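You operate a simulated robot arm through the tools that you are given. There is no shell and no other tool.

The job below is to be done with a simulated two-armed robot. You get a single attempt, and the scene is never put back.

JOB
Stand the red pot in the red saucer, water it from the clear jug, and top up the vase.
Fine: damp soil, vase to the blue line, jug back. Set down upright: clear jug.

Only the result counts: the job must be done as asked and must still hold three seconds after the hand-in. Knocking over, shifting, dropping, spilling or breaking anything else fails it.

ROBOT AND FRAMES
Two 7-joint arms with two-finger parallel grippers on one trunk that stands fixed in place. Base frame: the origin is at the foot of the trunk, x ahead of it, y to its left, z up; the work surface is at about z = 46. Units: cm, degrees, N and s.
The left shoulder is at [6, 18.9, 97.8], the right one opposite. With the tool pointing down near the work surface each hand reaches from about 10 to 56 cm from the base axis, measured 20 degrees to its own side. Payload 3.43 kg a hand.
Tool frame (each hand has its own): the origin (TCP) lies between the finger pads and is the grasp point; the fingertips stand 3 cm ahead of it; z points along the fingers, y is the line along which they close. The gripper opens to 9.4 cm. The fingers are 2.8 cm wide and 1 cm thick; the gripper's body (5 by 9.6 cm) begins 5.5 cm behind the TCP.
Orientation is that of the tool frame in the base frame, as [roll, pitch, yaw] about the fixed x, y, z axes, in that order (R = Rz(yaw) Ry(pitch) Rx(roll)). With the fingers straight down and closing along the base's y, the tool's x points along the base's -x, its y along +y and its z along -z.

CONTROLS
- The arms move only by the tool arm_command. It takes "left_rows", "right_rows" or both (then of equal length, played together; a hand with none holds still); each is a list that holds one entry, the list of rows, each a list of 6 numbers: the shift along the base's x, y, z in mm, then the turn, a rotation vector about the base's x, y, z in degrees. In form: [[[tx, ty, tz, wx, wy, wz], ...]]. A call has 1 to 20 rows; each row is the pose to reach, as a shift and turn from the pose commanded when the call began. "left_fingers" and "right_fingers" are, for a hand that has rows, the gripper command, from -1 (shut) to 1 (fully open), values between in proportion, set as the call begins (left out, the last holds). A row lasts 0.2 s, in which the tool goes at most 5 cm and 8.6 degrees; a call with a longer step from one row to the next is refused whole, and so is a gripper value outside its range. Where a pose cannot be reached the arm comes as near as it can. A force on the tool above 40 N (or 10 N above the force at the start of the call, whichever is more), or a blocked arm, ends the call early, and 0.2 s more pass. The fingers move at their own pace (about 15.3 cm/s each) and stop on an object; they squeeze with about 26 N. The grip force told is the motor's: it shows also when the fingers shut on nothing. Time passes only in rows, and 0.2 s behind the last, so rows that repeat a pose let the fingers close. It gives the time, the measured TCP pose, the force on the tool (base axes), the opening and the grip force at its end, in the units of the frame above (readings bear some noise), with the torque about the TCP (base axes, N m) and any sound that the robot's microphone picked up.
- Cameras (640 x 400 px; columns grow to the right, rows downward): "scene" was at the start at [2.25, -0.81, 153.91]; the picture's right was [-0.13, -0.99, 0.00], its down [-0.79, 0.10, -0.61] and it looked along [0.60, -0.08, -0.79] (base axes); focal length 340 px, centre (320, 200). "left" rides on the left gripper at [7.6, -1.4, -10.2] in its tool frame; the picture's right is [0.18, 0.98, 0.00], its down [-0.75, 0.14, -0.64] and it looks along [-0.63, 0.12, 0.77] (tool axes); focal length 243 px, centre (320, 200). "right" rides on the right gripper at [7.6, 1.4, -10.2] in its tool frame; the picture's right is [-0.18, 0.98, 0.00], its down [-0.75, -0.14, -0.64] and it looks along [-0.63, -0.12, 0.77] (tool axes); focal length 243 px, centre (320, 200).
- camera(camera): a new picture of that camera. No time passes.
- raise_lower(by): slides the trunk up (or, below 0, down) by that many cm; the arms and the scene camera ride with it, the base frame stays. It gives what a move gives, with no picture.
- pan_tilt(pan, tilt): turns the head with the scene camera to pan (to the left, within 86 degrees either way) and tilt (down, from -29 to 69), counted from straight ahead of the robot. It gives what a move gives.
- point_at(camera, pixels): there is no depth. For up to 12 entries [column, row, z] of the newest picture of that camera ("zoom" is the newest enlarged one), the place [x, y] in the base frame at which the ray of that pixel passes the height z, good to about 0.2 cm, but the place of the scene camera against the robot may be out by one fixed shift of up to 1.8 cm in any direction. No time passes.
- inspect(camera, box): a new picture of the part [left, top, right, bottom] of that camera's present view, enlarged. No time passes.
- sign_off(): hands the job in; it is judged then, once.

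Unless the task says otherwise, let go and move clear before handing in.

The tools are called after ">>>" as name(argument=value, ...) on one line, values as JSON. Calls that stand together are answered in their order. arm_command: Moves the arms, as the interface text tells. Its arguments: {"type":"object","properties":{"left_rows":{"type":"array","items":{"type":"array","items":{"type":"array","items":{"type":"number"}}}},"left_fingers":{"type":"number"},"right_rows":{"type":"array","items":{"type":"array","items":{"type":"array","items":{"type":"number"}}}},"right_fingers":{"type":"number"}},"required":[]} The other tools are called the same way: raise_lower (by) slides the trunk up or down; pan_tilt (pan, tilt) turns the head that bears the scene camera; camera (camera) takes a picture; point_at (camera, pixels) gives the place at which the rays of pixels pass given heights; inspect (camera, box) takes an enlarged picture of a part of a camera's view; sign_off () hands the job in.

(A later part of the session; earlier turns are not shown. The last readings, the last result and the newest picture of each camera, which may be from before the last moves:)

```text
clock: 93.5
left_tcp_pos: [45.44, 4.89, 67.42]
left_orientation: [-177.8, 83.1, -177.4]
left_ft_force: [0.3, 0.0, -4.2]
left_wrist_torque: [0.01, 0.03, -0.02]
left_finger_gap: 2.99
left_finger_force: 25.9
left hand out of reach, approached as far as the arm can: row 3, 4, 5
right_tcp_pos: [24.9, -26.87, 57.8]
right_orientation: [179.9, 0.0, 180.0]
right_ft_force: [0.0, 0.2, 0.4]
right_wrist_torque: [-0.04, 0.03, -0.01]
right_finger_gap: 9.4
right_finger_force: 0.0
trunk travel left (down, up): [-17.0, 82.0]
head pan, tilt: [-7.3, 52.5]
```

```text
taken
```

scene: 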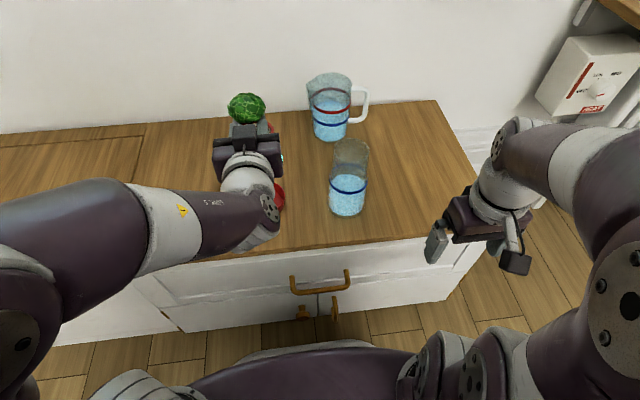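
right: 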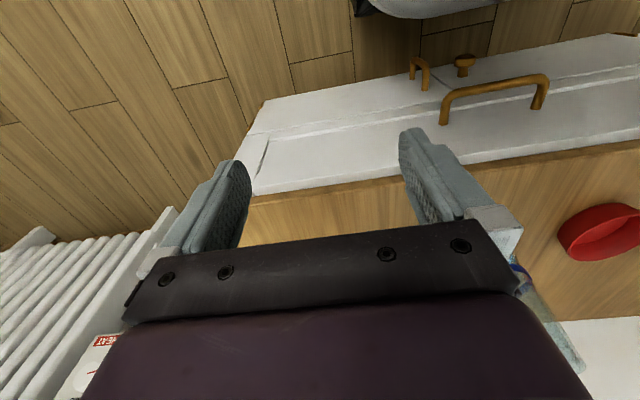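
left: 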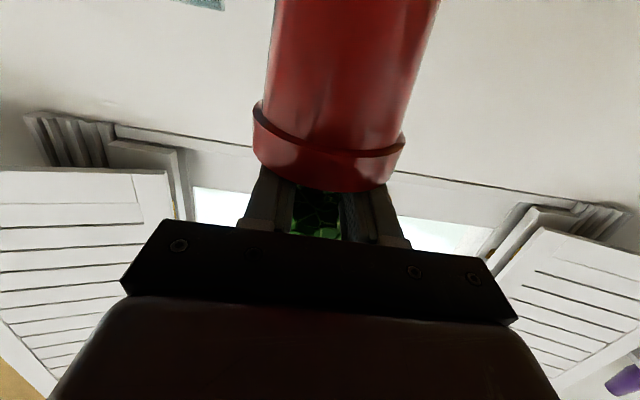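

The hand levelled to about 7° and stops there, so the pot leans about 9° forward, which it can settle from gently. The saucer centre is (46.0, 5.2) with its rim at z≈48.5. I'll shift 5 mm forward and lower the trunk 7.5 cm, leaving the base just above the saucer rim.

>>> arm_command(left_rows=[[[2, 1, 0, 0, 0, 0], [5, 3, 0, 0, 0, 0], [5, 3, 0, 0, 0, 0]]])

>>> raise_lower(by=-7.5)

>>> camera(camera="left")

>>> camera(camera="right")

>>> camera(camera="scene")

```text
clock: 94.2
left_tcp_pos: [45.69, 5.14, 67.33]
left_orientation: [-177.8, 83.1, -177.4]
left_ft_force: [-0.1, 0.9, -4.1]
left_wrist_torque: [0.0, 0.02, 0.0]
left_finger_gap: 2.99
left_finger_force: 26.3
right_tcp_pos: [24.81, -26.83, 57.92]
right_orientation: [180.0, 0.0, 180.0]
right_ft_force: [0.6, 0.3, -0.1]
right_wrist_torque: [0.0, -0.01, -0.01]
right_finger_gap: 9.41
right_finger_force: 0.0
trunk travel left (down, up): [-17.0, 82.0]
head pan, tilt: [-7.3, 52.5]
```

```text
clock: 95.4
left_tcp_pos: [45.66, 5.18, 59.72]
left_orientation: [-177.9, 83.2, -177.5]
left_ft_force: [-0.2, -0.3, -4.7]
left_wrist_torque: [-0.03, 0.06, 0.0]
left_finger_gap: 2.97
left_finger_force: 26.2
right_tcp_pos: [24.89, -26.89, 50.43]
right_orientation: [-180.0, 0.0, 180.0]
right_ft_force: [0.1, 0.1, -0.1]
right_wrist_torque: [-0.01, -0.03, 0.02]
right_finger_gap: 9.4
right_finger_force: 0.0
trunk travel left (down, up): [-9.5, 89.5]
head pan, tilt: [-7.3, 52.5]
```

```text
taken
```

left: 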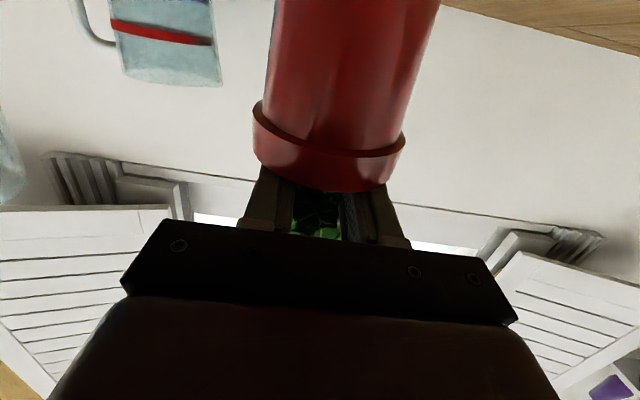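

```text
taken
```

right: 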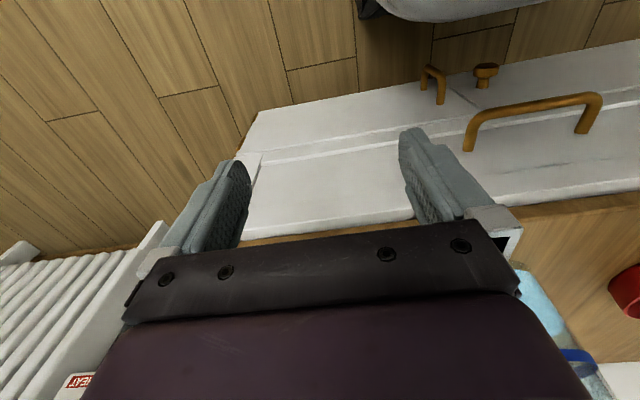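

```text
taken
```

scene: 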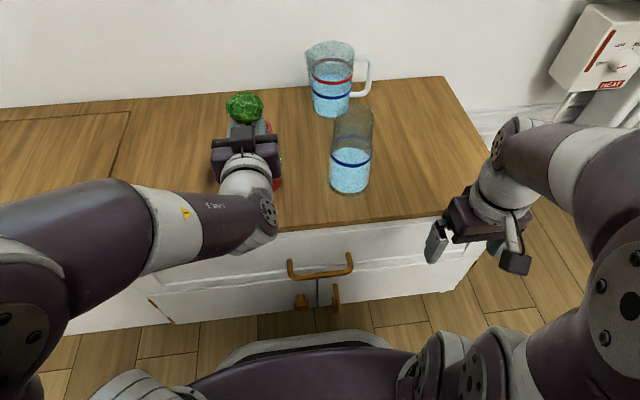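

The pot's base should be about 2 cm above the saucer rim. I'll zoom with the scene camera to see what shows of the pot and saucer around the hand.

>>> inspect(camera="scene", box=[200, 80, 320, 210])

>>> inspect(camera="right", box=[520, 200, 640, 400])

```text
3.08 times, centred on (260, 145) of scene
```

zoom: 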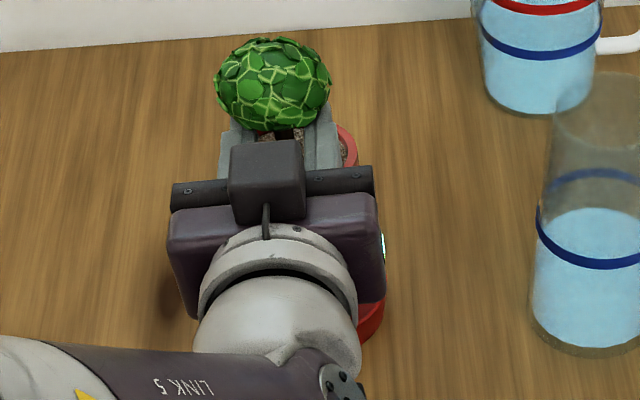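

```text
2.00 times, centred on (580, 300) of right
```

zoom: 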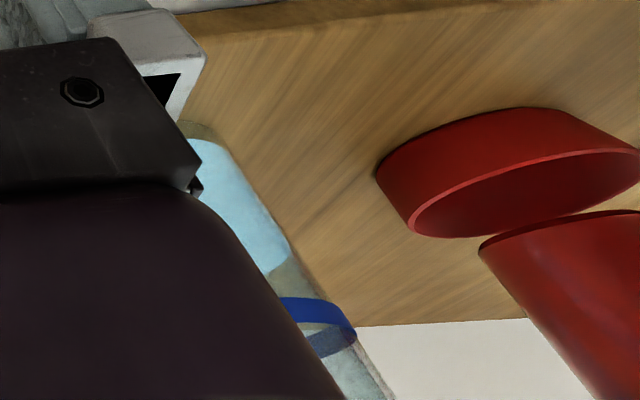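

The right camera now shows the pot's base edge at (480,250) and the saucer's rim end at (410,228) in the zoom. I'll convert these to check the alignment across that view.

>>> point_at(camera="zoom", pixels=[[480, 250, 50.7], [480, 250, 50.3], [411, 228, 48.5], [411, 228, 48.0], [378, 175, 46], [640, 212, 50.7]])

```text
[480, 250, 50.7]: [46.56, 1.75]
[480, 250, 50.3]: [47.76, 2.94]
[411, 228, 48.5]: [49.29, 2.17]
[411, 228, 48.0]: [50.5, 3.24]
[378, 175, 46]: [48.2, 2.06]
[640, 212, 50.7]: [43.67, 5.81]
```

Across that view the pot sits about 0.5 cm short of the saucer's centre. I'll nudge it (+6, -2) mm and then lower 2 cm, watching the force for any touch on the rim.

>>> arm_command(left_rows=[[[3, -1, 0, 0, 0, 0], [6, -2, 0, 0, 0, 0], [6, -2, 0, 0, 0, 0]]])

>>> raise_lower(by=-1.5)

>>> inspect(camera="right", box=[520, 200, 640, 400])

```text
clock: 96.2
left_tcp_pos: [46.27, 5.0, 59.82]
left_orientation: [-177.8, 83.1, -177.3]
left_ft_force: [0.7, 0.6, -4.2]
left_wrist_torque: [0.0, 0.05, -0.01]
left_finger_gap: 2.98
left_finger_force: 26.3
right_tcp_pos: [24.86, -26.79, 50.4]
right_orientation: [180.0, -0.1, -179.9]
right_ft_force: [0.0, 0.1, 0.0]
right_wrist_torque: [0.04, 0.03, -0.02]
right_finger_gap: 9.38
right_finger_force: 0.0
trunk travel left (down, up): [-9.5, 89.5]
head pan, tilt: [-7.3, 52.5]
```

```text
clock: 96.8
left_tcp_pos: [46.19, 4.99, 58.48]
left_orientation: [-177.0, 83.4, -176.7]
left_ft_force: [0.8, 1.0, 7.9]
left_wrist_torque: [0.21, -0.36, 0.05]
left_finger_gap: 2.98
left_finger_force: 25.3
right_tcp_pos: [24.85, -26.88, 49.05]
right_orientation: [-179.9, 0.0, 180.0]
right_ft_force: [-0.1, 0.1, -0.9]
right_wrist_torque: [0.01, 0.01, 0.03]
right_finger_gap: 9.4
right_finger_force: 0.0
trunk travel left (down, up): [-8.0, 91.0]
head pan, tilt: [-7.3, 52.5]
```

```text
2.00 times, centred on (580, 300) of right
```

zoom: 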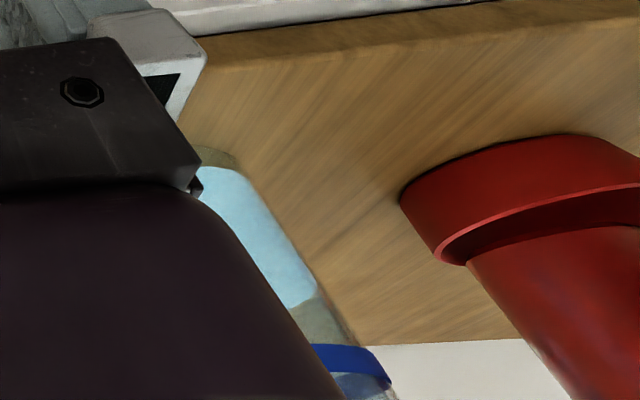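

Contact came early (12 N at TCP z=58.5), and the torque puts it about (3.4, 1.75) cm from the TCP, which is the saucer's far rim. The pot is slightly too far forward and left, so I'll lift off and shift back.

>>> raise_lower(by=1.5)

>>> arm_command(left_rows=[[[-3, -1, 0, 0, 0, 0], [-7, -3, 0, 0, 0, 0], [-8, -3, 0, 0, 0, 0], [-8, -3, 0, 0, 0, 0]]])

>>> camera(camera="left")

>>> inspect(camera="right", box=[540, 200, 640, 400])

```text
clock: 97.4
left_tcp_pos: [46.39, 5.0, 59.72]
left_orientation: [-178.1, 83.1, -177.7]
left_ft_force: [0.0, -0.5, -4.2]
left_wrist_torque: [0.02, 0.02, 0.03]
left_finger_gap: 2.99
left_finger_force: 25.6
right_tcp_pos: [24.86, -26.87, 50.46]
right_orientation: [-180.0, 0.0, 180.0]
right_ft_force: [-0.5, 0.9, 0.2]
right_wrist_torque: [-0.01, 0.01, -0.01]
right_finger_gap: 9.4
right_finger_force: 0.1
trunk travel left (down, up): [-9.5, 89.5]
head pan, tilt: [-7.3, 52.5]
```

```text
clock: 98.4
left_tcp_pos: [45.58, 4.66, 59.82]
left_orientation: [-177.7, 83.0, -177.5]
left_ft_force: [-0.1, 0.3, -4.6]
left_wrist_torque: [-0.01, 0.03, 0.01]
left_finger_gap: 2.97
left_finger_force: 25.9
right_tcp_pos: [24.86, -26.84, 50.39]
right_orientation: [179.9, 0.1, 180.0]
right_ft_force: [-0.9, -0.3, 0.9]
right_wrist_torque: [-0.02, 0.01, 0.01]
right_finger_gap: 9.37
right_finger_force: 0.0
trunk travel left (down, up): [-9.5, 89.5]
head pan, tilt: [-7.3, 52.5]
```

```text
taken
```

left: 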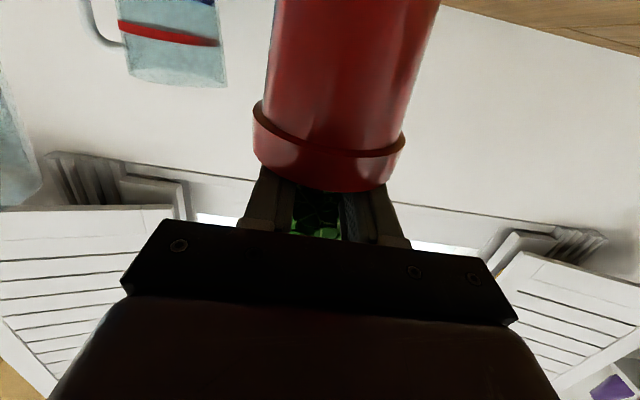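

```text
2.00 times, centred on (590, 300) of right
```

zoom: 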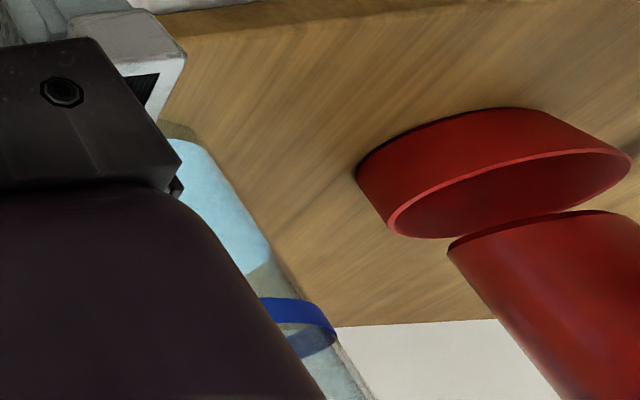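

The saucer hasn't moved (rim end still at the same pixel). I'll take a zoom centred further right to see the whole pot base and saucer.

>>> inspect(camera="right", box=[600, 220, 640, 360])

```text
2.86 times, centred on (620, 290) of right
```

zoom: 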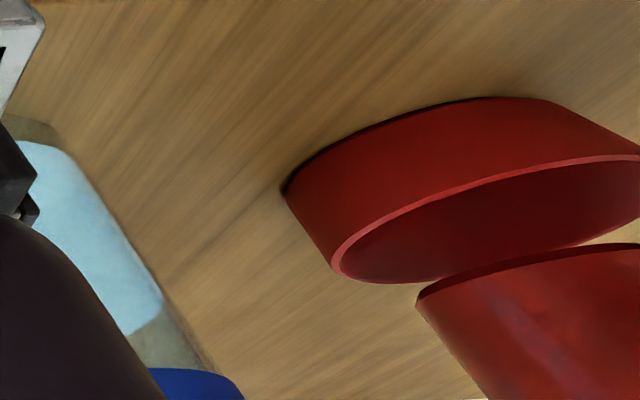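

The pot base's end is at (418,296) and the saucer rim's at (333,265). I'll convert these to recheck the side alignment.

>>> point_at(camera="zoom", pixels=[[418, 294, 51.0], [418, 294, 50.5], [418, 294, 50.0], [333, 263, 48.5], [285, 188, 46.0], [560, 160, 48.5], [640, 240, 51]])

```text
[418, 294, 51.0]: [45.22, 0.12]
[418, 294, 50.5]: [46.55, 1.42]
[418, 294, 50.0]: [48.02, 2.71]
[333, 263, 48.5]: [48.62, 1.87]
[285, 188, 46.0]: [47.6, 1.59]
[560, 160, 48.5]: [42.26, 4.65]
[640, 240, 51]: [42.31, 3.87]
```

Across this view the pot and saucer now agree within 0.1 cm, and the shift I made corrects the other direction. I'll nudge another 1.5 mm back and lower again, watching the force.

>>> arm_command(left_rows=[[[-1.5, -1.5, 0, 0, 0, 0], [-1.5, -1.5, 0, 0, 0, 0]]])

>>> raise_lower(by=-1.6)

```text
clock: 99.0
left_tcp_pos: [45.38, 4.54, 59.7]
left_orientation: [-178.0, 83.1, -177.6]
left_ft_force: [-0.7, 1.0, -4.1]
left_wrist_torque: [0.01, 0.08, -0.04]
left_finger_gap: 2.96
left_finger_force: 26.0
right_tcp_pos: [24.83, -26.89, 50.43]
right_orientation: [180.0, 0.0, -180.0]
right_ft_force: [0.4, 0.3, 0.4]
right_wrist_torque: [0.03, -0.01, 0.01]
right_finger_gap: 9.39
right_finger_force: 0.1
trunk travel left (down, up): [-9.5, 89.5]
head pan, tilt: [-7.3, 52.5]
```

```text
clock: 99.6
left_tcp_pos: [45.37, 4.61, 58.11]
left_orientation: [-177.8, 83.1, -177.3]
left_ft_force: [0.5, 0.4, -4.8]
left_wrist_torque: [0.0, 0.05, -0.04]
left_finger_gap: 2.99
left_finger_force: 25.7
right_tcp_pos: [24.8, -26.93, 48.82]
right_orientation: [179.9, 0.0, 180.0]
right_ft_force: [-1.0, -0.2, -1.1]
right_wrist_torque: [-0.01, -0.02, -0.01]
right_finger_gap: 9.43
right_finger_force: 0.1
trunk travel left (down, up): [-7.9, 91.1]
head pan, tilt: [-7.3, 52.5]
```

No contact at 58.1 now, so the base has entered the saucer. I'll continue down in small steps.

>>> raise_lower(by=-0.8)

```text
clock: 100.2
left_tcp_pos: [45.33, 4.6, 57.29]
left_orientation: [-177.8, 83.1, -177.4]
left_ft_force: [-1.0, -0.2, -4.3]
left_wrist_torque: [0.0, 0.04, 0.04]
left_finger_gap: 3.01
left_finger_force: 25.9
right_tcp_pos: [24.91, -26.93, 47.99]
right_orientation: [180.0, 0.0, -180.0]
right_ft_force: [-0.1, 0.1, -0.1]
right_wrist_torque: [-0.01, -0.01, 0.04]
right_finger_gap: 9.42
right_finger_force: 0.1
trunk travel left (down, up): [-7.1, 91.9]
head pan, tilt: [-7.3, 52.5]
```

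Still hanging free at 57.3. I'll go down with fine arm steps now.

>>> arm_command(left_rows=[[[0, 0, -2, 0, 0, 0], [0, 0, -4, 0, 0, 0], [0, 0, -4, 0, 0, 0]]])

>>> inspect(camera="right", box=[600, 220, 640, 360])

```text
clock: 101.0
left_tcp_pos: [45.42, 4.67, 56.94]
left_orientation: [-177.8, 83.1, -177.5]
left_ft_force: [0.6, -0.4, -4.8]
left_wrist_torque: [0.0, 0.1, -0.04]
left_finger_gap: 2.98
left_finger_force: 26.1
right_tcp_pos: [24.94, -26.79, 48.14]
right_orientation: [-180.0, 0.0, -180.0]
right_ft_force: [-0.2, 1.0, -0.8]
right_wrist_torque: [-0.01, 0.0, 0.0]
right_finger_gap: 9.39
right_finger_force: 0.1
trunk travel left (down, up): [-7.1, 91.9]
head pan, tilt: [-7.3, 52.5]
```

```text
2.86 times, centred on (620, 290) of right
```

zoom: 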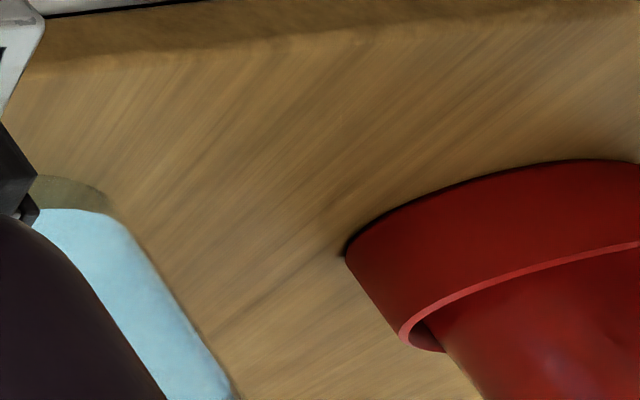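

The pot's base is now inside the saucer (its lower edge hidden behind the rim). I'll continue down gently to the floor.

>>> arm_command(left_rows=[[[0, 0, -2, 0, 0, 0], [0, 0, -4, 0, 0, 0], [0, 0, -4, 0, 0, 0]]])

```text
clock: 101.8
left_tcp_pos: [45.28, 4.67, 56.64]
left_orientation: [-177.8, 83.0, -177.3]
left_ft_force: [0.4, -1.2, -4.1]
left_wrist_torque: [0.05, 0.05, -0.01]
left_finger_gap: 2.96
left_finger_force: 25.9
right_tcp_pos: [24.84, -26.85, 48.09]
right_orientation: [-180.0, 0.0, -179.9]
right_ft_force: [-0.5, 0.1, 0.2]
right_wrist_torque: [0.01, 0.01, -0.01]
right_finger_gap: 9.41
right_finger_force: 0.0
trunk travel left (down, up): [-7.1, 91.9]
head pan, tilt: [-7.3, 52.5]
```

Still no floor contact (-4.1 N). I'll go another few millimetres down.

>>> arm_command(left_rows=[[[0, 0, -1.5, 0, 0, 0], [0, 0, -3, 0, 0, 0], [0, 0, -3, 0, 0, 0]]])

```text
clock: 102.6
left_tcp_pos: [45.29, 4.67, 56.38]
left_orientation: [-177.8, 83.0, -177.5]
left_ft_force: [0.0, -0.2, -4.5]
left_wrist_torque: [0.01, 0.06, 0.02]
left_finger_gap: 2.96
left_finger_force: 26.0
right_tcp_pos: [24.81, -26.98, 48.16]
right_orientation: [-179.9, -0.1, 180.0]
right_ft_force: [-0.6, -0.5, 0.3]
right_wrist_torque: [0.01, -0.02, -0.02]
right_finger_gap: 9.4
right_finger_force: 0.2
trunk travel left (down, up): [-7.1, 91.9]
head pan, tilt: [-7.3, 52.5]
```

Still free (-4.5 N). Continuing down.

>>> arm_command(left_rows=[[[0, 0, -1.5, 0, 0, 0], [0, 0, -3, 0, 0, 0], [0, 0, -3, 0, 0, 0]]])

```text
clock: 103.4
left_tcp_pos: [45.45, 4.79, 56.22]
left_orientation: [-177.4, 83.1, -177.1]
left_ft_force: [-0.2, -1.7, 4.9]
left_wrist_torque: [-0.06, -0.33, -0.01]
left_finger_gap: 2.98
left_finger_force: 26.6
right_tcp_pos: [24.81, -26.88, 48.14]
right_orientation: [-179.9, -0.1, 180.0]
right_ft_force: [-0.3, -0.1, 0.3]
right_wrist_torque: [0.0, -0.02, -0.02]
right_finger_gap: 9.41
right_finger_force: 0.0
trunk travel left (down, up): [-7.1, 91.9]
head pan, tilt: [-7.3, 52.5]
```

The floor pushes back (about 9 N) at the pot's front edge near x≈49.5, so it stands in the saucer leaning slightly forward. I'll press down a little more so it rights itself in the fingers before release.

>>> arm_command(left_rows=[[[-1, 0, -2, 0, 0, 0], [-2, 0, -4, 0, 0, 0], [-2, 0, -4, 0, 0, 0]]])

>>> camera(camera="left")

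>>> inspect(camera="right", box=[600, 220, 640, 360])

```text
clock: 104.2
left_tcp_pos: [45.19, 4.68, 56.07]
left_orientation: [-176.2, 83.2, -176.1]
left_ft_force: [6.8, 0.9, 30.4]
left_wrist_torque: [0.24, -1.77, 0.06]
left_finger_gap: 2.98
left_finger_force: 26.1
right_tcp_pos: [24.77, -26.87, 48.12]
right_orientation: [-180.0, 0.1, -179.9]
right_ft_force: [-0.6, -0.2, -0.7]
right_wrist_torque: [0.03, 0.01, -0.01]
right_finger_gap: 9.4
right_finger_force: 0.1
trunk travel left (down, up): [-7.1, 91.9]
head pan, tilt: [-7.3, 52.5]
```

```text
taken
```

left: 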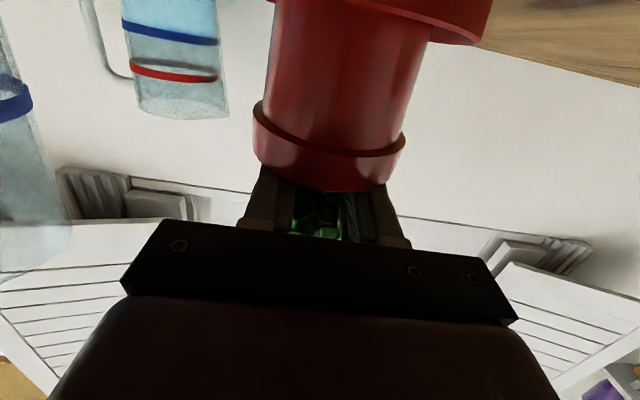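

```text
2.86 times, centred on (620, 290) of right
```

zoom: 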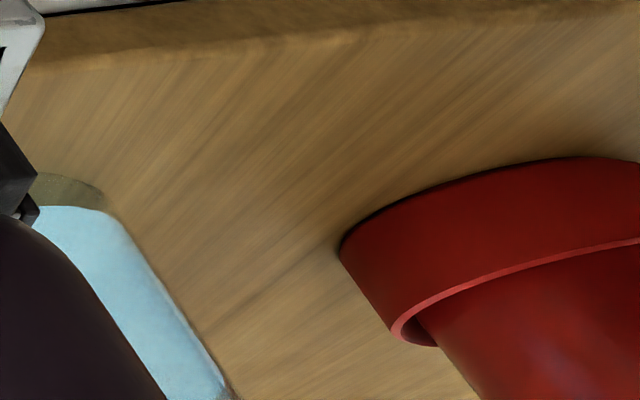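

Pressing gave 30 N at the base's front edge (x≈48.6 once friction is accounted for) without righting it, so I'll relieve the pressure. Then I'll open the fingers and let the pot settle the last few degrees onto its base.

>>> arm_command(left_rows=[[[1, 0, 2, 0, 0, 0], [2, 0, 4, 0, 0, 0], [2, 0, 4, 0, 0, 0]]])

```text
clock: 105.0
left_tcp_pos: [45.29, 4.64, 56.06]
left_orientation: [-177.8, 83.2, -177.5]
left_ft_force: [-1.3, -0.3, 25.0]
left_wrist_torque: [-0.02, -0.86, 0.01]
left_finger_gap: 2.99
left_finger_force: 25.8
right_tcp_pos: [24.74, -26.89, 48.07]
right_orientation: [-180.0, 0.1, 180.0]
right_ft_force: [-0.2, -0.2, 0.0]
right_wrist_torque: [0.01, -0.02, -0.03]
right_finger_gap: 9.37
right_finger_force: 0.1
trunk travel left (down, up): [-7.1, 91.9]
head pan, tilt: [-7.3, 52.5]
```

Still 25 N of pressure, so I'll ease up a bit more.

>>> arm_command(left_rows=[[[0, 0, 1.5, 0, 0, 0], [0, 0, 3, 0, 0, 0], [0, 0, 3, 0, 0, 0]]])

```text
clock: 105.8
left_tcp_pos: [45.2, 4.62, 56.17]
left_orientation: [-178.4, 82.8, -178.1]
left_ft_force: [1.7, 2.0, 8.3]
left_wrist_torque: [0.11, -0.66, 0.02]
left_finger_gap: 2.97
left_finger_force: 25.7
right_tcp_pos: [24.89, -26.86, 48.0]
right_orientation: [-180.0, 0.0, 180.0]
right_ft_force: [-0.1, 0.0, -0.4]
right_wrist_torque: [0.0, -0.03, 0.0]
right_finger_gap: 9.41
right_finger_force: 0.2
trunk travel left (down, up): [-7.1, 91.9]
head pan, tilt: [-7.3, 52.5]
```

The pressure is nearly gone. I'll ease up 1.5 mm more and open the fingers in small steps so the pot settles gently.

>>> arm_command(left_rows=[[[0, 0, 1.5, 0, 0, 0], [0, 0, 1.5, 0, 0, 0]]])

>>> arm_command(left_rows=[[[0, 0, 0, 0, 0, 0], [0, 0, 0, 0, 0, 0]]], left_fingers=-0.3)

>>> arm_command(left_rows=[[[0, 0, 0, 0, 0, 0], [0, 0, 0, 0, 0, 0]]], left_fingers=-0.15)

>>> camera(camera="left")

```text
clock: 106.4
left_tcp_pos: [45.3, 4.53, 56.23]
left_orientation: [-178.7, 82.9, -178.3]
left_ft_force: [-0.3, 0.0, -5.2]
left_wrist_torque: [0.03, 0.06, 0.02]
left_finger_gap: 2.97
left_finger_force: 25.5
right_tcp_pos: [24.85, -26.85, 48.0]
right_orientation: [180.0, 0.0, 179.8]
right_ft_force: [-0.4, -0.2, -0.2]
right_wrist_torque: [0.01, 0.0, 0.0]
right_finger_gap: 9.4
right_finger_force: 0.0
trunk travel left (down, up): [-7.1, 91.9]
head pan, tilt: [-7.3, 52.5]
```

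```text
clock: 107.0
left_tcp_pos: [45.33, 4.55, 56.34]
left_orientation: [-177.9, 83.1, -177.5]
left_ft_force: [-0.3, 0.3, -3.6]
left_wrist_torque: [-0.01, 0.05, -0.02]
left_finger_gap: 2.99
left_finger_force: 0.0
right_tcp_pos: [24.82, -26.84, 48.06]
right_orientation: [180.0, 0.0, -180.0]
right_ft_force: [-0.6, -0.7, -0.4]
right_wrist_torque: [0.0, -0.04, 0.01]
right_finger_gap: 9.39
right_finger_force: 0.0
trunk travel left (down, up): [-7.1, 91.9]
head pan, tilt: [-7.3, 52.5]
```

```text
clock: 107.6
left_tcp_pos: [45.34, 4.54, 56.56]
left_orientation: [-177.8, 83.1, -177.4]
left_ft_force: [0.5, -0.3, -3.1]
left_wrist_torque: [0.0, 0.07, -0.01]
left_finger_gap: 3.07
left_finger_force: 0.1
right_tcp_pos: [24.81, -26.89, 48.14]
right_orientation: [-180.0, 0.0, -179.9]
right_ft_force: [0.8, -0.2, 0.9]
right_wrist_torque: [0.01, -0.01, -0.03]
right_finger_gap: 9.39
right_finger_force: 0.1
trunk travel left (down, up): [-7.1, 91.9]
head pan, tilt: [-7.3, 52.5]
```

```text
taken
```

left: 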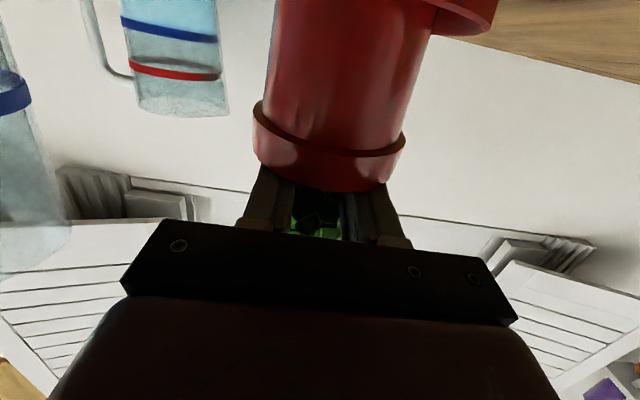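

The gripper barely opened at these settings (3.07 cm) and the hand has crept up 3 mm with the pot. I'll lower 3 mm back to contact first.

>>> arm_command(left_rows=[[[0, 0, -1.5, 0, 0, 0], [0, 0, -3, 0, 0, 0], [0, 0, -3, 0, 0, 0]]])

```text
clock: 108.4
left_tcp_pos: [45.49, 4.6, 55.99]
left_orientation: [-177.6, 83.0, -177.4]
left_ft_force: [-1.1, 0.5, 0.4]
left_wrist_torque: [-0.01, -0.07, 0.02]
left_finger_gap: 4.06
left_finger_force: 0.0
right_tcp_pos: [24.77, -27.0, 48.0]
right_orientation: [-180.0, 0.0, 180.0]
right_ft_force: [-0.2, 1.1, 0.4]
right_wrist_torque: [0.01, 0.0, -0.04]
right_finger_gap: 9.4
right_finger_force: 0.1
trunk travel left (down, up): [-7.1, 91.9]
head pan, tilt: [-7.3, 52.5]
```

The gap is now 4.06 cm and the force is near zero, so the pot stands on its own in the saucer. I'll check how it sits.

>>> camera(camera="left")

>>> inspect(camera="right", box=[600, 220, 640, 360])

>>> inspect(camera="scene", box=[200, 60, 320, 190])

```text
taken
```

left: 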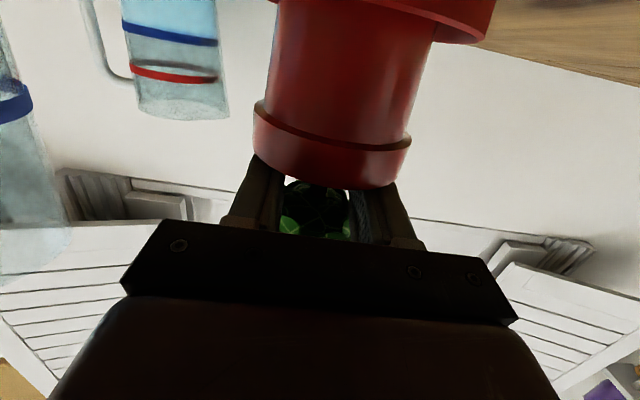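

```text
2.86 times, centred on (620, 290) of right
```

zoom: 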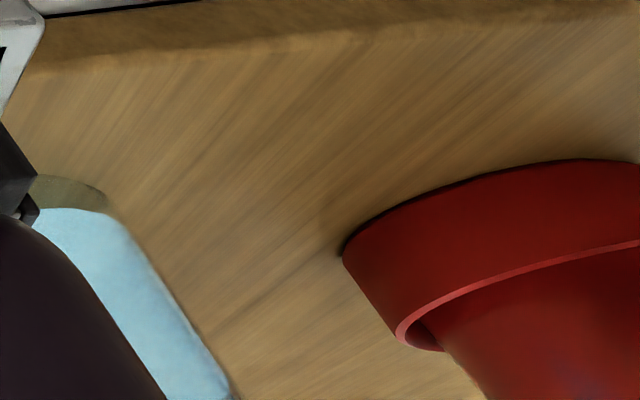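

```text
3.08 times, centred on (260, 125) of scene
```

zoom: 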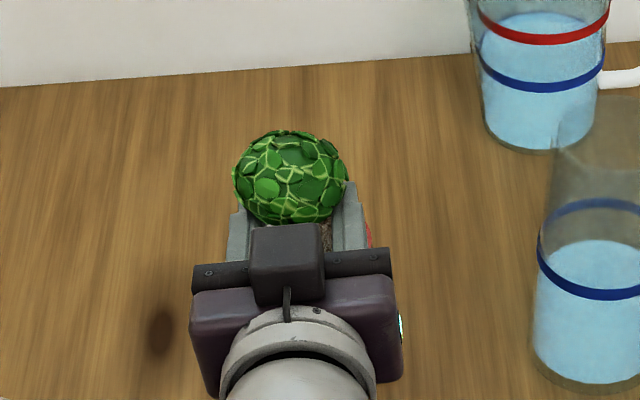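

The pot now stands upright in the saucer. I'll open the fingers fully.

>>> arm_command(left_rows=[[[0, 0, 0, 0, 0, 0], [0, 0, 0, 0, 0, 0], [0, 0, 0, 0, 0, 0]]], left_fingers=1)

>>> camera(camera="left")

>>> inspect(camera="scene", box=[200, 60, 320, 190])

```text
clock: 109.2
left_tcp_pos: [45.46, 4.6, 56.14]
left_orientation: [-177.7, 83.0, -177.5]
left_ft_force: [-0.7, -0.1, -0.2]
left_wrist_torque: [0.01, -0.02, 0.02]
left_finger_gap: 9.42
left_finger_force: 0.0
right_tcp_pos: [24.83, -26.89, 47.96]
right_orientation: [-179.9, -0.1, -180.0]
right_ft_force: [-0.5, 0.1, -0.4]
right_wrist_torque: [-0.03, -0.04, -0.02]
right_finger_gap: 9.41
right_finger_force: 0.1
trunk travel left (down, up): [-7.1, 91.9]
head pan, tilt: [-7.3, 52.5]
```

```text
taken
```

left: 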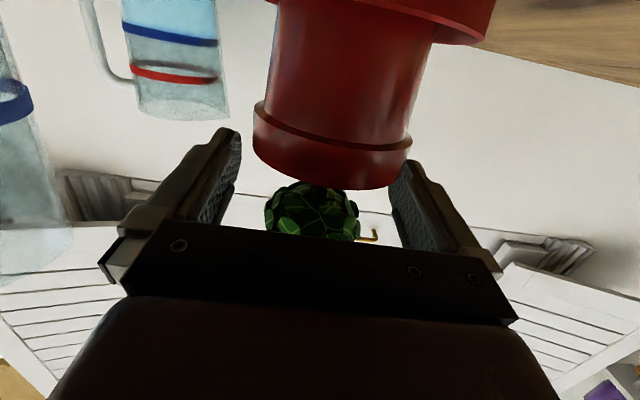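

```text
3.08 times, centred on (260, 125) of scene
```

zoom: 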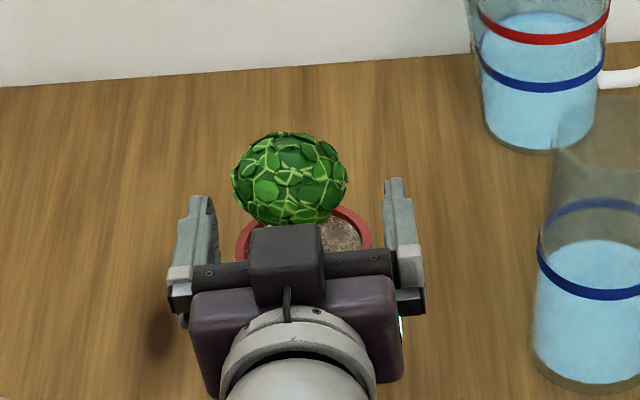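

The pot is released and standing in the saucer, with its cactus clear of the open fingers. I'll raise the trunk straight up so the fingers lift away past the ball.

>>> raise_lower(by=8)

>>> inspect(camera="scene", box=[180, 60, 340, 220])

```text
clock: 110.4
left_tcp_pos: [45.3, 4.5, 64.11]
left_orientation: [-177.8, 83.1, -177.6]
left_ft_force: [-0.3, 0.2, 0.4]
left_wrist_torque: [0.0, 0.0, 0.01]
left_finger_gap: 9.4
left_finger_force: 0.0
right_tcp_pos: [24.9, -26.91, 56.03]
right_orientation: [179.9, 0.1, 179.9]
right_ft_force: [-1.0, -0.6, 0.6]
right_wrist_torque: [0.01, 0.01, 0.02]
right_finger_gap: 9.38
right_finger_force: 0.1
trunk travel left (down, up): [-15.1, 83.9]
head pan, tilt: [-7.3, 52.5]
```

```text
2.50 times, centred on (260, 140) of scene
```

zoom: 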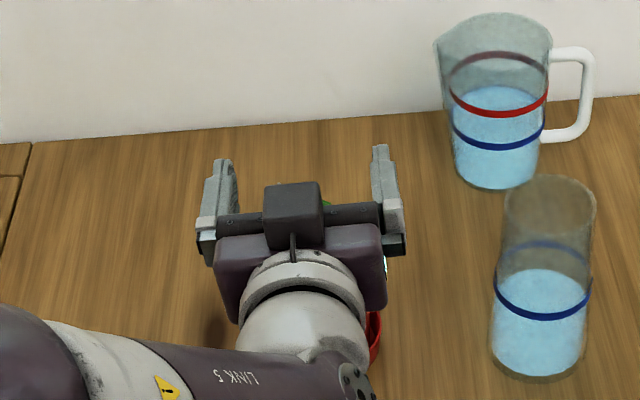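

The fingers rose cleanly without any force. I'll raise a further 14 cm and then move the left hand away to the left.

>>> raise_lower(by=14)

>>> camera(camera="scene")

```text
clock: 112.0
left_tcp_pos: [45.39, 4.48, 78.08]
left_orientation: [-177.7, 83.0, -177.4]
left_ft_force: [-0.3, 0.2, -0.3]
left_wrist_torque: [0.0, -0.02, 0.0]
left_finger_gap: 9.38
left_finger_force: 0.0
right_tcp_pos: [24.89, -26.96, 70.12]
right_orientation: [-179.9, 0.0, -180.0]
right_ft_force: [1.2, 1.2, 0.5]
right_wrist_torque: [0.01, 0.04, 0.01]
right_finger_gap: 9.42
right_finger_force: 0.1
trunk travel left (down, up): [-29.1, 69.9]
head pan, tilt: [-7.3, 52.5]
```

```text
taken
```

scene: 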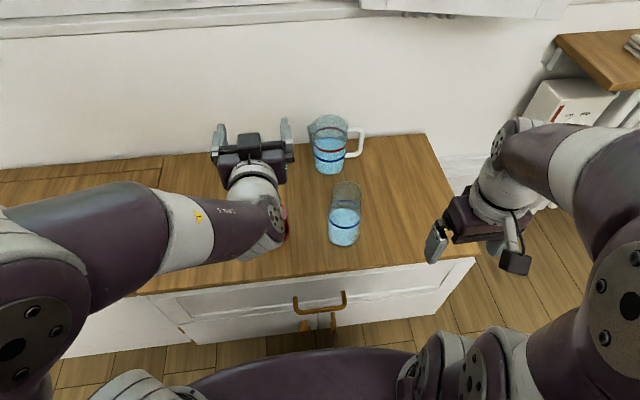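

I'll take the left hand back out the way it came, at this safe height.

>>> arm_command(left_rows=[[[20, 8, 0, 0, 0, 0], [45, 18, 0, 0, 0, 0], [70, 28, 0, 0, 0, 0], [95, 39, 0, 0, 0, 0], [120, 50, 0, 0, 0, 0], [145, 62, 0, 0, 0, 0], [155, 68, 0, 0, 0, 0], [155, 68, 0, 0, 0, 0]]])

>>> arm_command(left_rows=[[[0, 5, 3, 0, 8, 0], [-8, 15, 6, 0, 16, 0], [-16, 25, 9, 0, 24, 0], [-25, 40, 12, 0, 32, 0], [-35, 55, 15, 0, 40, 0], [-45, 75, 15, 0, 48, 0], [-60, 95, 15, 0, 56, 0], [-75, 115, 15, 0, 64, 0], [-90, 135, 15, 0, 72, 0], [-105, 150, 15, 0, 80, 0], [-115, 165, 15, 0, 83, 0], [-120, 170, 15, 0, 83, 0]]])

>>> camera(camera="scene")

>>> camera(camera="left")

```text
clock: 113.8
left_tcp_pos: [60.8, 11.48, 78.3]
left_orientation: [-177.6, 83.0, -177.4]
left_ft_force: [0.2, 0.5, -0.4]
left_wrist_torque: [0.02, -0.03, -0.03]
left_finger_gap: 9.41
left_finger_force: 0.0
right_tcp_pos: [24.9, -26.88, 70.05]
right_orientation: [180.0, 0.0, 179.9]
right_ft_force: [0.0, 0.6, -0.7]
right_wrist_torque: [-0.03, -0.03, -0.01]
right_finger_gap: 9.39
right_finger_force: 0.1
trunk travel left (down, up): [-29.1, 69.9]
head pan, tilt: [-7.3, 52.5]
```

```text
clock: 116.5
left_tcp_pos: [44.59, 25.77, 67.06]
left_orientation: [179.7, 0.0, -179.7]
left_ft_force: [0.0, 0.6, 0.7]
left_wrist_torque: [0.0, -0.01, 0.03]
left_finger_gap: 9.42
left_finger_force: 0.1
left hand out of reach, approached as far as the arm can: row 4, 5, 8, 9, 10, 11, 12
right_tcp_pos: [24.91, -26.95, 70.07]
right_orientation: [180.0, 0.0, -180.0]
right_ft_force: [-0.3, -1.0, 0.0]
right_wrist_torque: [0.02, 0.0, 0.02]
right_finger_gap: 9.39
right_finger_force: 0.1
trunk travel left (down, up): [-29.1, 69.9]
head pan, tilt: [-7.3, 52.5]
```

```text
taken
```

scene: 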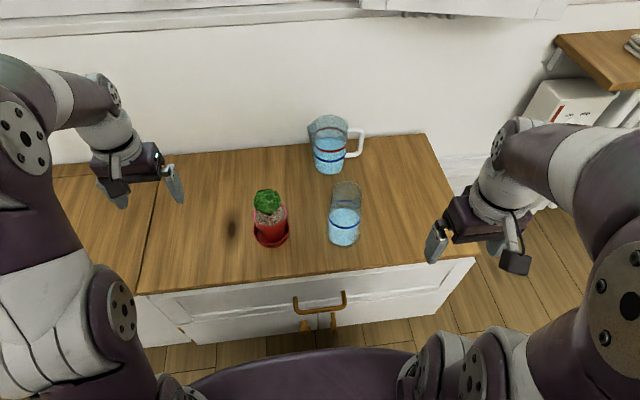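

```text
taken
```

left: 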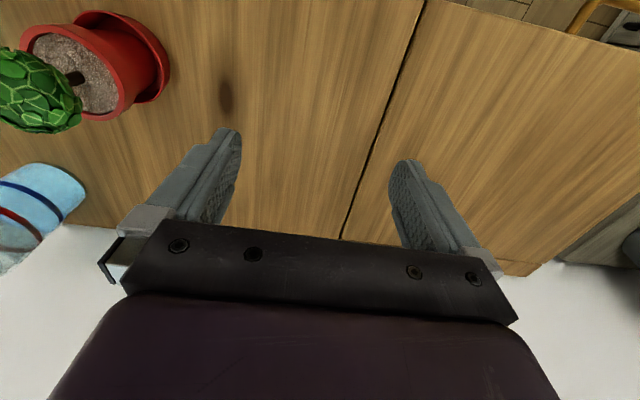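

The pot stands upright in its saucer at (268,220), and the left hand is parked at (44.6, 25.8, 67). I'll take a closer look at the pot, vase and jug to confirm the details.

>>> inspect(camera="scene", box=[235, 105, 385, 265])

>>> inspect(camera="left", box=[0, 0, 180, 260])

```text
2.50 times, centred on (310, 185) of scene
```

zoom: 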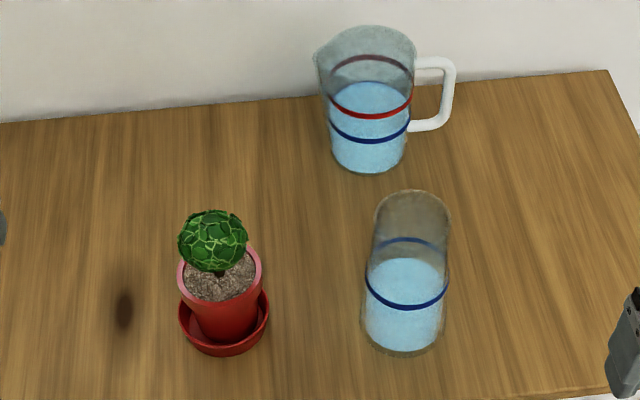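

```text
1.54 times, centred on (90, 130) of left
```

zoom: 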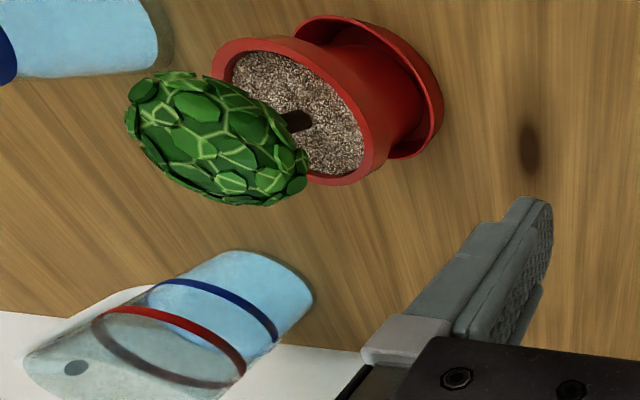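

The pot is properly seated, and the soil is still dry and light. Now the jug: I'll bring the right hand forward over its own side, then pitch it level like the left one, to look at the jug's handle.

>>> arm_command(right_rows=[[[30, 0, 0, 0, 0, 0], [65, 0, 0, 0, 0, 0], [100, -5, 0, 0, 0, 0], [135, -10, 0, 0, 0, 0], [170, -15, 0, 0, 0, 0], [205, -20, 0, 0, 0, 0], [235, -20, 0, 0, 0, 0], [250, -20, 0, 0, 0, 0], [250, -20, 0, 0, 0, 0]]], right_fingers=-0.3)

>>> arm_command(right_rows=[[[0, 0, 0, 0, -8, 0], [0, 0, 0, 0, -16, 0], [5, 0, 0, 0, -24, 0], [10, 0, 0, 0, -32, 0], [15, 0, 0, 0, -40, 0], [20, 0, 0, 0, -48, 0], [25, 0, 0, 0, -56, 0], [30, 0, 0, 0, -64, 0], [30, 0, 0, 0, -70, 0], [30, 0, 0, 0, -70, 0]]])

>>> camera(camera="right")

>>> camera(camera="scene")

```text
clock: 118.5
left_tcp_pos: [44.64, 25.81, 67.02]
left_orientation: [179.7, 0.1, -179.7]
left_ft_force: [-0.3, -0.4, -0.1]
left_wrist_torque: [-0.02, -0.02, 0.0]
left_finger_gap: 9.39
left_finger_force: 0.0
right_tcp_pos: [46.3, -28.3, 65.81]
right_orientation: [180.0, -0.1, -179.9]
right_ft_force: [0.1, -0.5, -0.2]
right_wrist_torque: [-0.03, -0.02, 0.01]
right_finger_gap: 3.29
right_finger_force: 0.0
right hand out of reach, approached as far as the arm can: row 4, 5, 6, 7, 8, 9
trunk travel left (down, up): [-29.1, 69.9]
head pan, tilt: [-7.3, 52.5]
```

```text
clock: 120.7
left_tcp_pos: [44.54, 25.82, 67.13]
left_orientation: [179.7, -0.1, -179.8]
left_ft_force: [0.3, -0.3, 0.3]
left_wrist_torque: [-0.04, -0.04, -0.01]
left_finger_gap: 9.36
left_finger_force: 0.0
right_tcp_pos: [49.08, -28.29, 66.2]
right_orientation: [-179.8, 70.1, -180.0]
right_ft_force: [0.2, 0.5, -0.6]
right_wrist_torque: [-0.03, 0.01, -0.01]
right_finger_gap: 3.28
right_finger_force: 0.1
trunk travel left (down, up): [-29.1, 69.9]
head pan, tilt: [-7.3, 52.5]
```

```text
taken
```

right: 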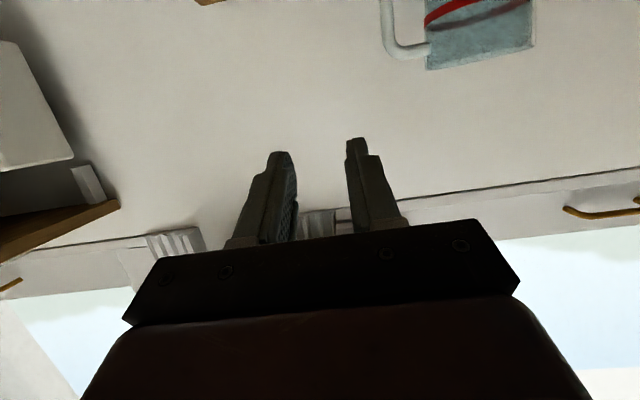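

```text
taken
```

scene: 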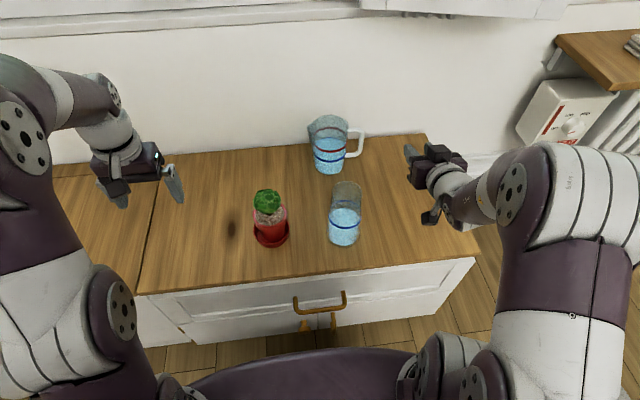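

The right hand is level enough (20° down) at (49.1, -28.3, 66.2) and sees the handle at (400,30). I'll lower it 9 cm on its own side to see the whole handle.

>>> arm_command(right_rows=[[[0, 0, -15, 0, 0, 0], [0, 0, -35, 0, 0, 0], [0, 0, -55, 0, 0, 0], [0, 0, -75, 0, 0, 0], [0, 0, -90, 0, 0, 0], [0, 0, -90, 0, 0, 0]]])

>>> camera(camera="right")

>>> inspect(camera="right", box=[360, 0, 560, 140])

```text
clock: 122.0
left_tcp_pos: [44.58, 25.79, 67.2]
left_orientation: [179.7, -0.1, -179.7]
left_ft_force: [-0.3, 0.1, 0.7]
left_wrist_torque: [-0.01, -0.04, 0.02]
left_finger_gap: 9.4
left_finger_force: 0.0
right_tcp_pos: [49.23, -28.33, 57.38]
right_orientation: [-180.0, 70.0, -179.9]
right_ft_force: [-0.6, 0.8, 0.2]
right_wrist_torque: [0.0, 0.0, 0.04]
right_finger_gap: 3.28
right_finger_force: 0.1
trunk travel left (down, up): [-29.1, 69.9]
head pan, tilt: [-7.3, 52.5]
```

```text
taken
```

right: 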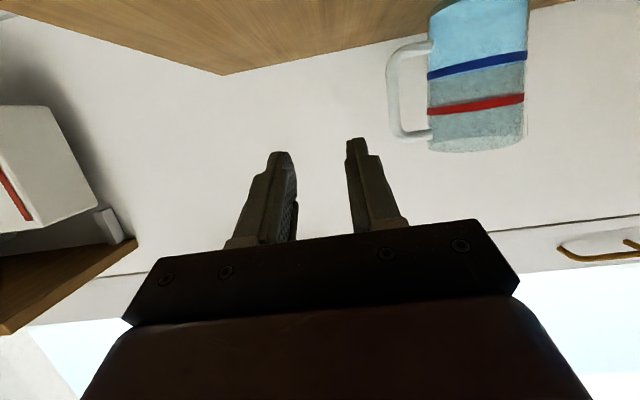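

```text
2.86 times, centred on (460, 70) of right
```

zoom: 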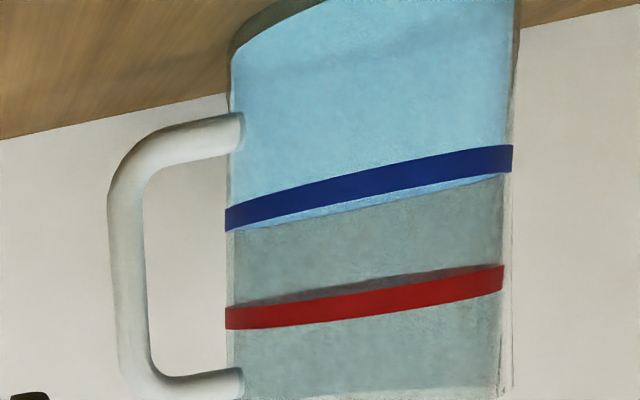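

From this side view I get: jug axis near (67.0, -12.1), body radius 4.4, water at its blue ring (z≈51.9), rim at z≈58.8. The handle bar is near (66, -20.5), spanning z≈50–56.5. I'll tilt the hand to 35° down so the wrist passes above the vase, and move into line with the bar.

>>> arm_command(right_rows=[[[0, 2, 20, 0, 4, 0], [0, 4, 40, 0, 8, 0], [0, 7, 60, 0, 12, 0], [0, 10, 75, 0, 15, 0], [20, 30, 75, 0, 15, 0], [40, 50, 65, 0, 15, 0], [60, 65, 55, 0, 15, 0], [75, 77, 45, 0, 15, 0], [75, 77, 45, 0, 15, 0]]])

>>> camera(camera="right")

>>> inspect(camera="right", box=[240, 0, 480, 200])

>>> camera(camera="scene")

```text
clock: 124.0
left_tcp_pos: [44.66, 25.8, 67.13]
left_orientation: [179.7, 0.0, -179.7]
left_ft_force: [0.1, -0.9, -0.4]
left_wrist_torque: [0.01, 0.02, -0.01]
left_finger_gap: 9.41
left_finger_force: 0.1
right_tcp_pos: [56.63, -20.27, 61.81]
right_orientation: [-179.9, 55.0, -179.8]
right_ft_force: [0.2, -0.1, -0.3]
right_wrist_torque: [0.0, 0.04, 0.03]
right_finger_gap: 3.28
right_finger_force: 0.1
trunk travel left (down, up): [-29.1, 69.9]
head pan, tilt: [-7.3, 52.5]
```

```text
taken
```

right: 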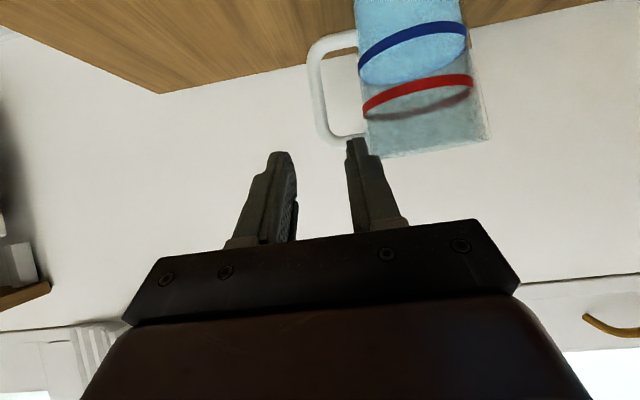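

```text
2.00 times, centred on (360, 100) of right
```

zoom: 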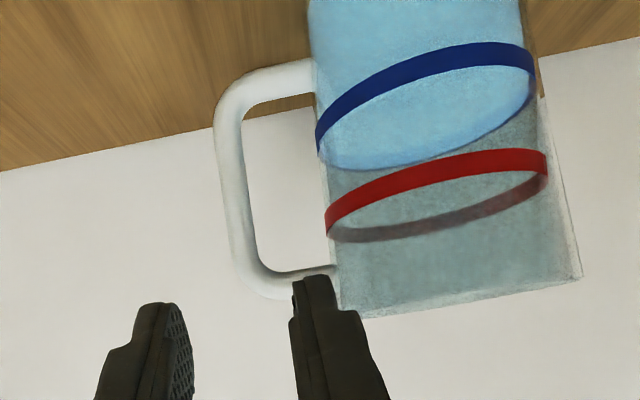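

```text
taken
```

scene: 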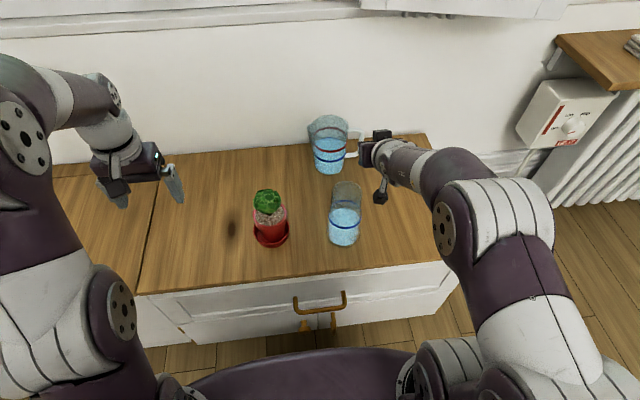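

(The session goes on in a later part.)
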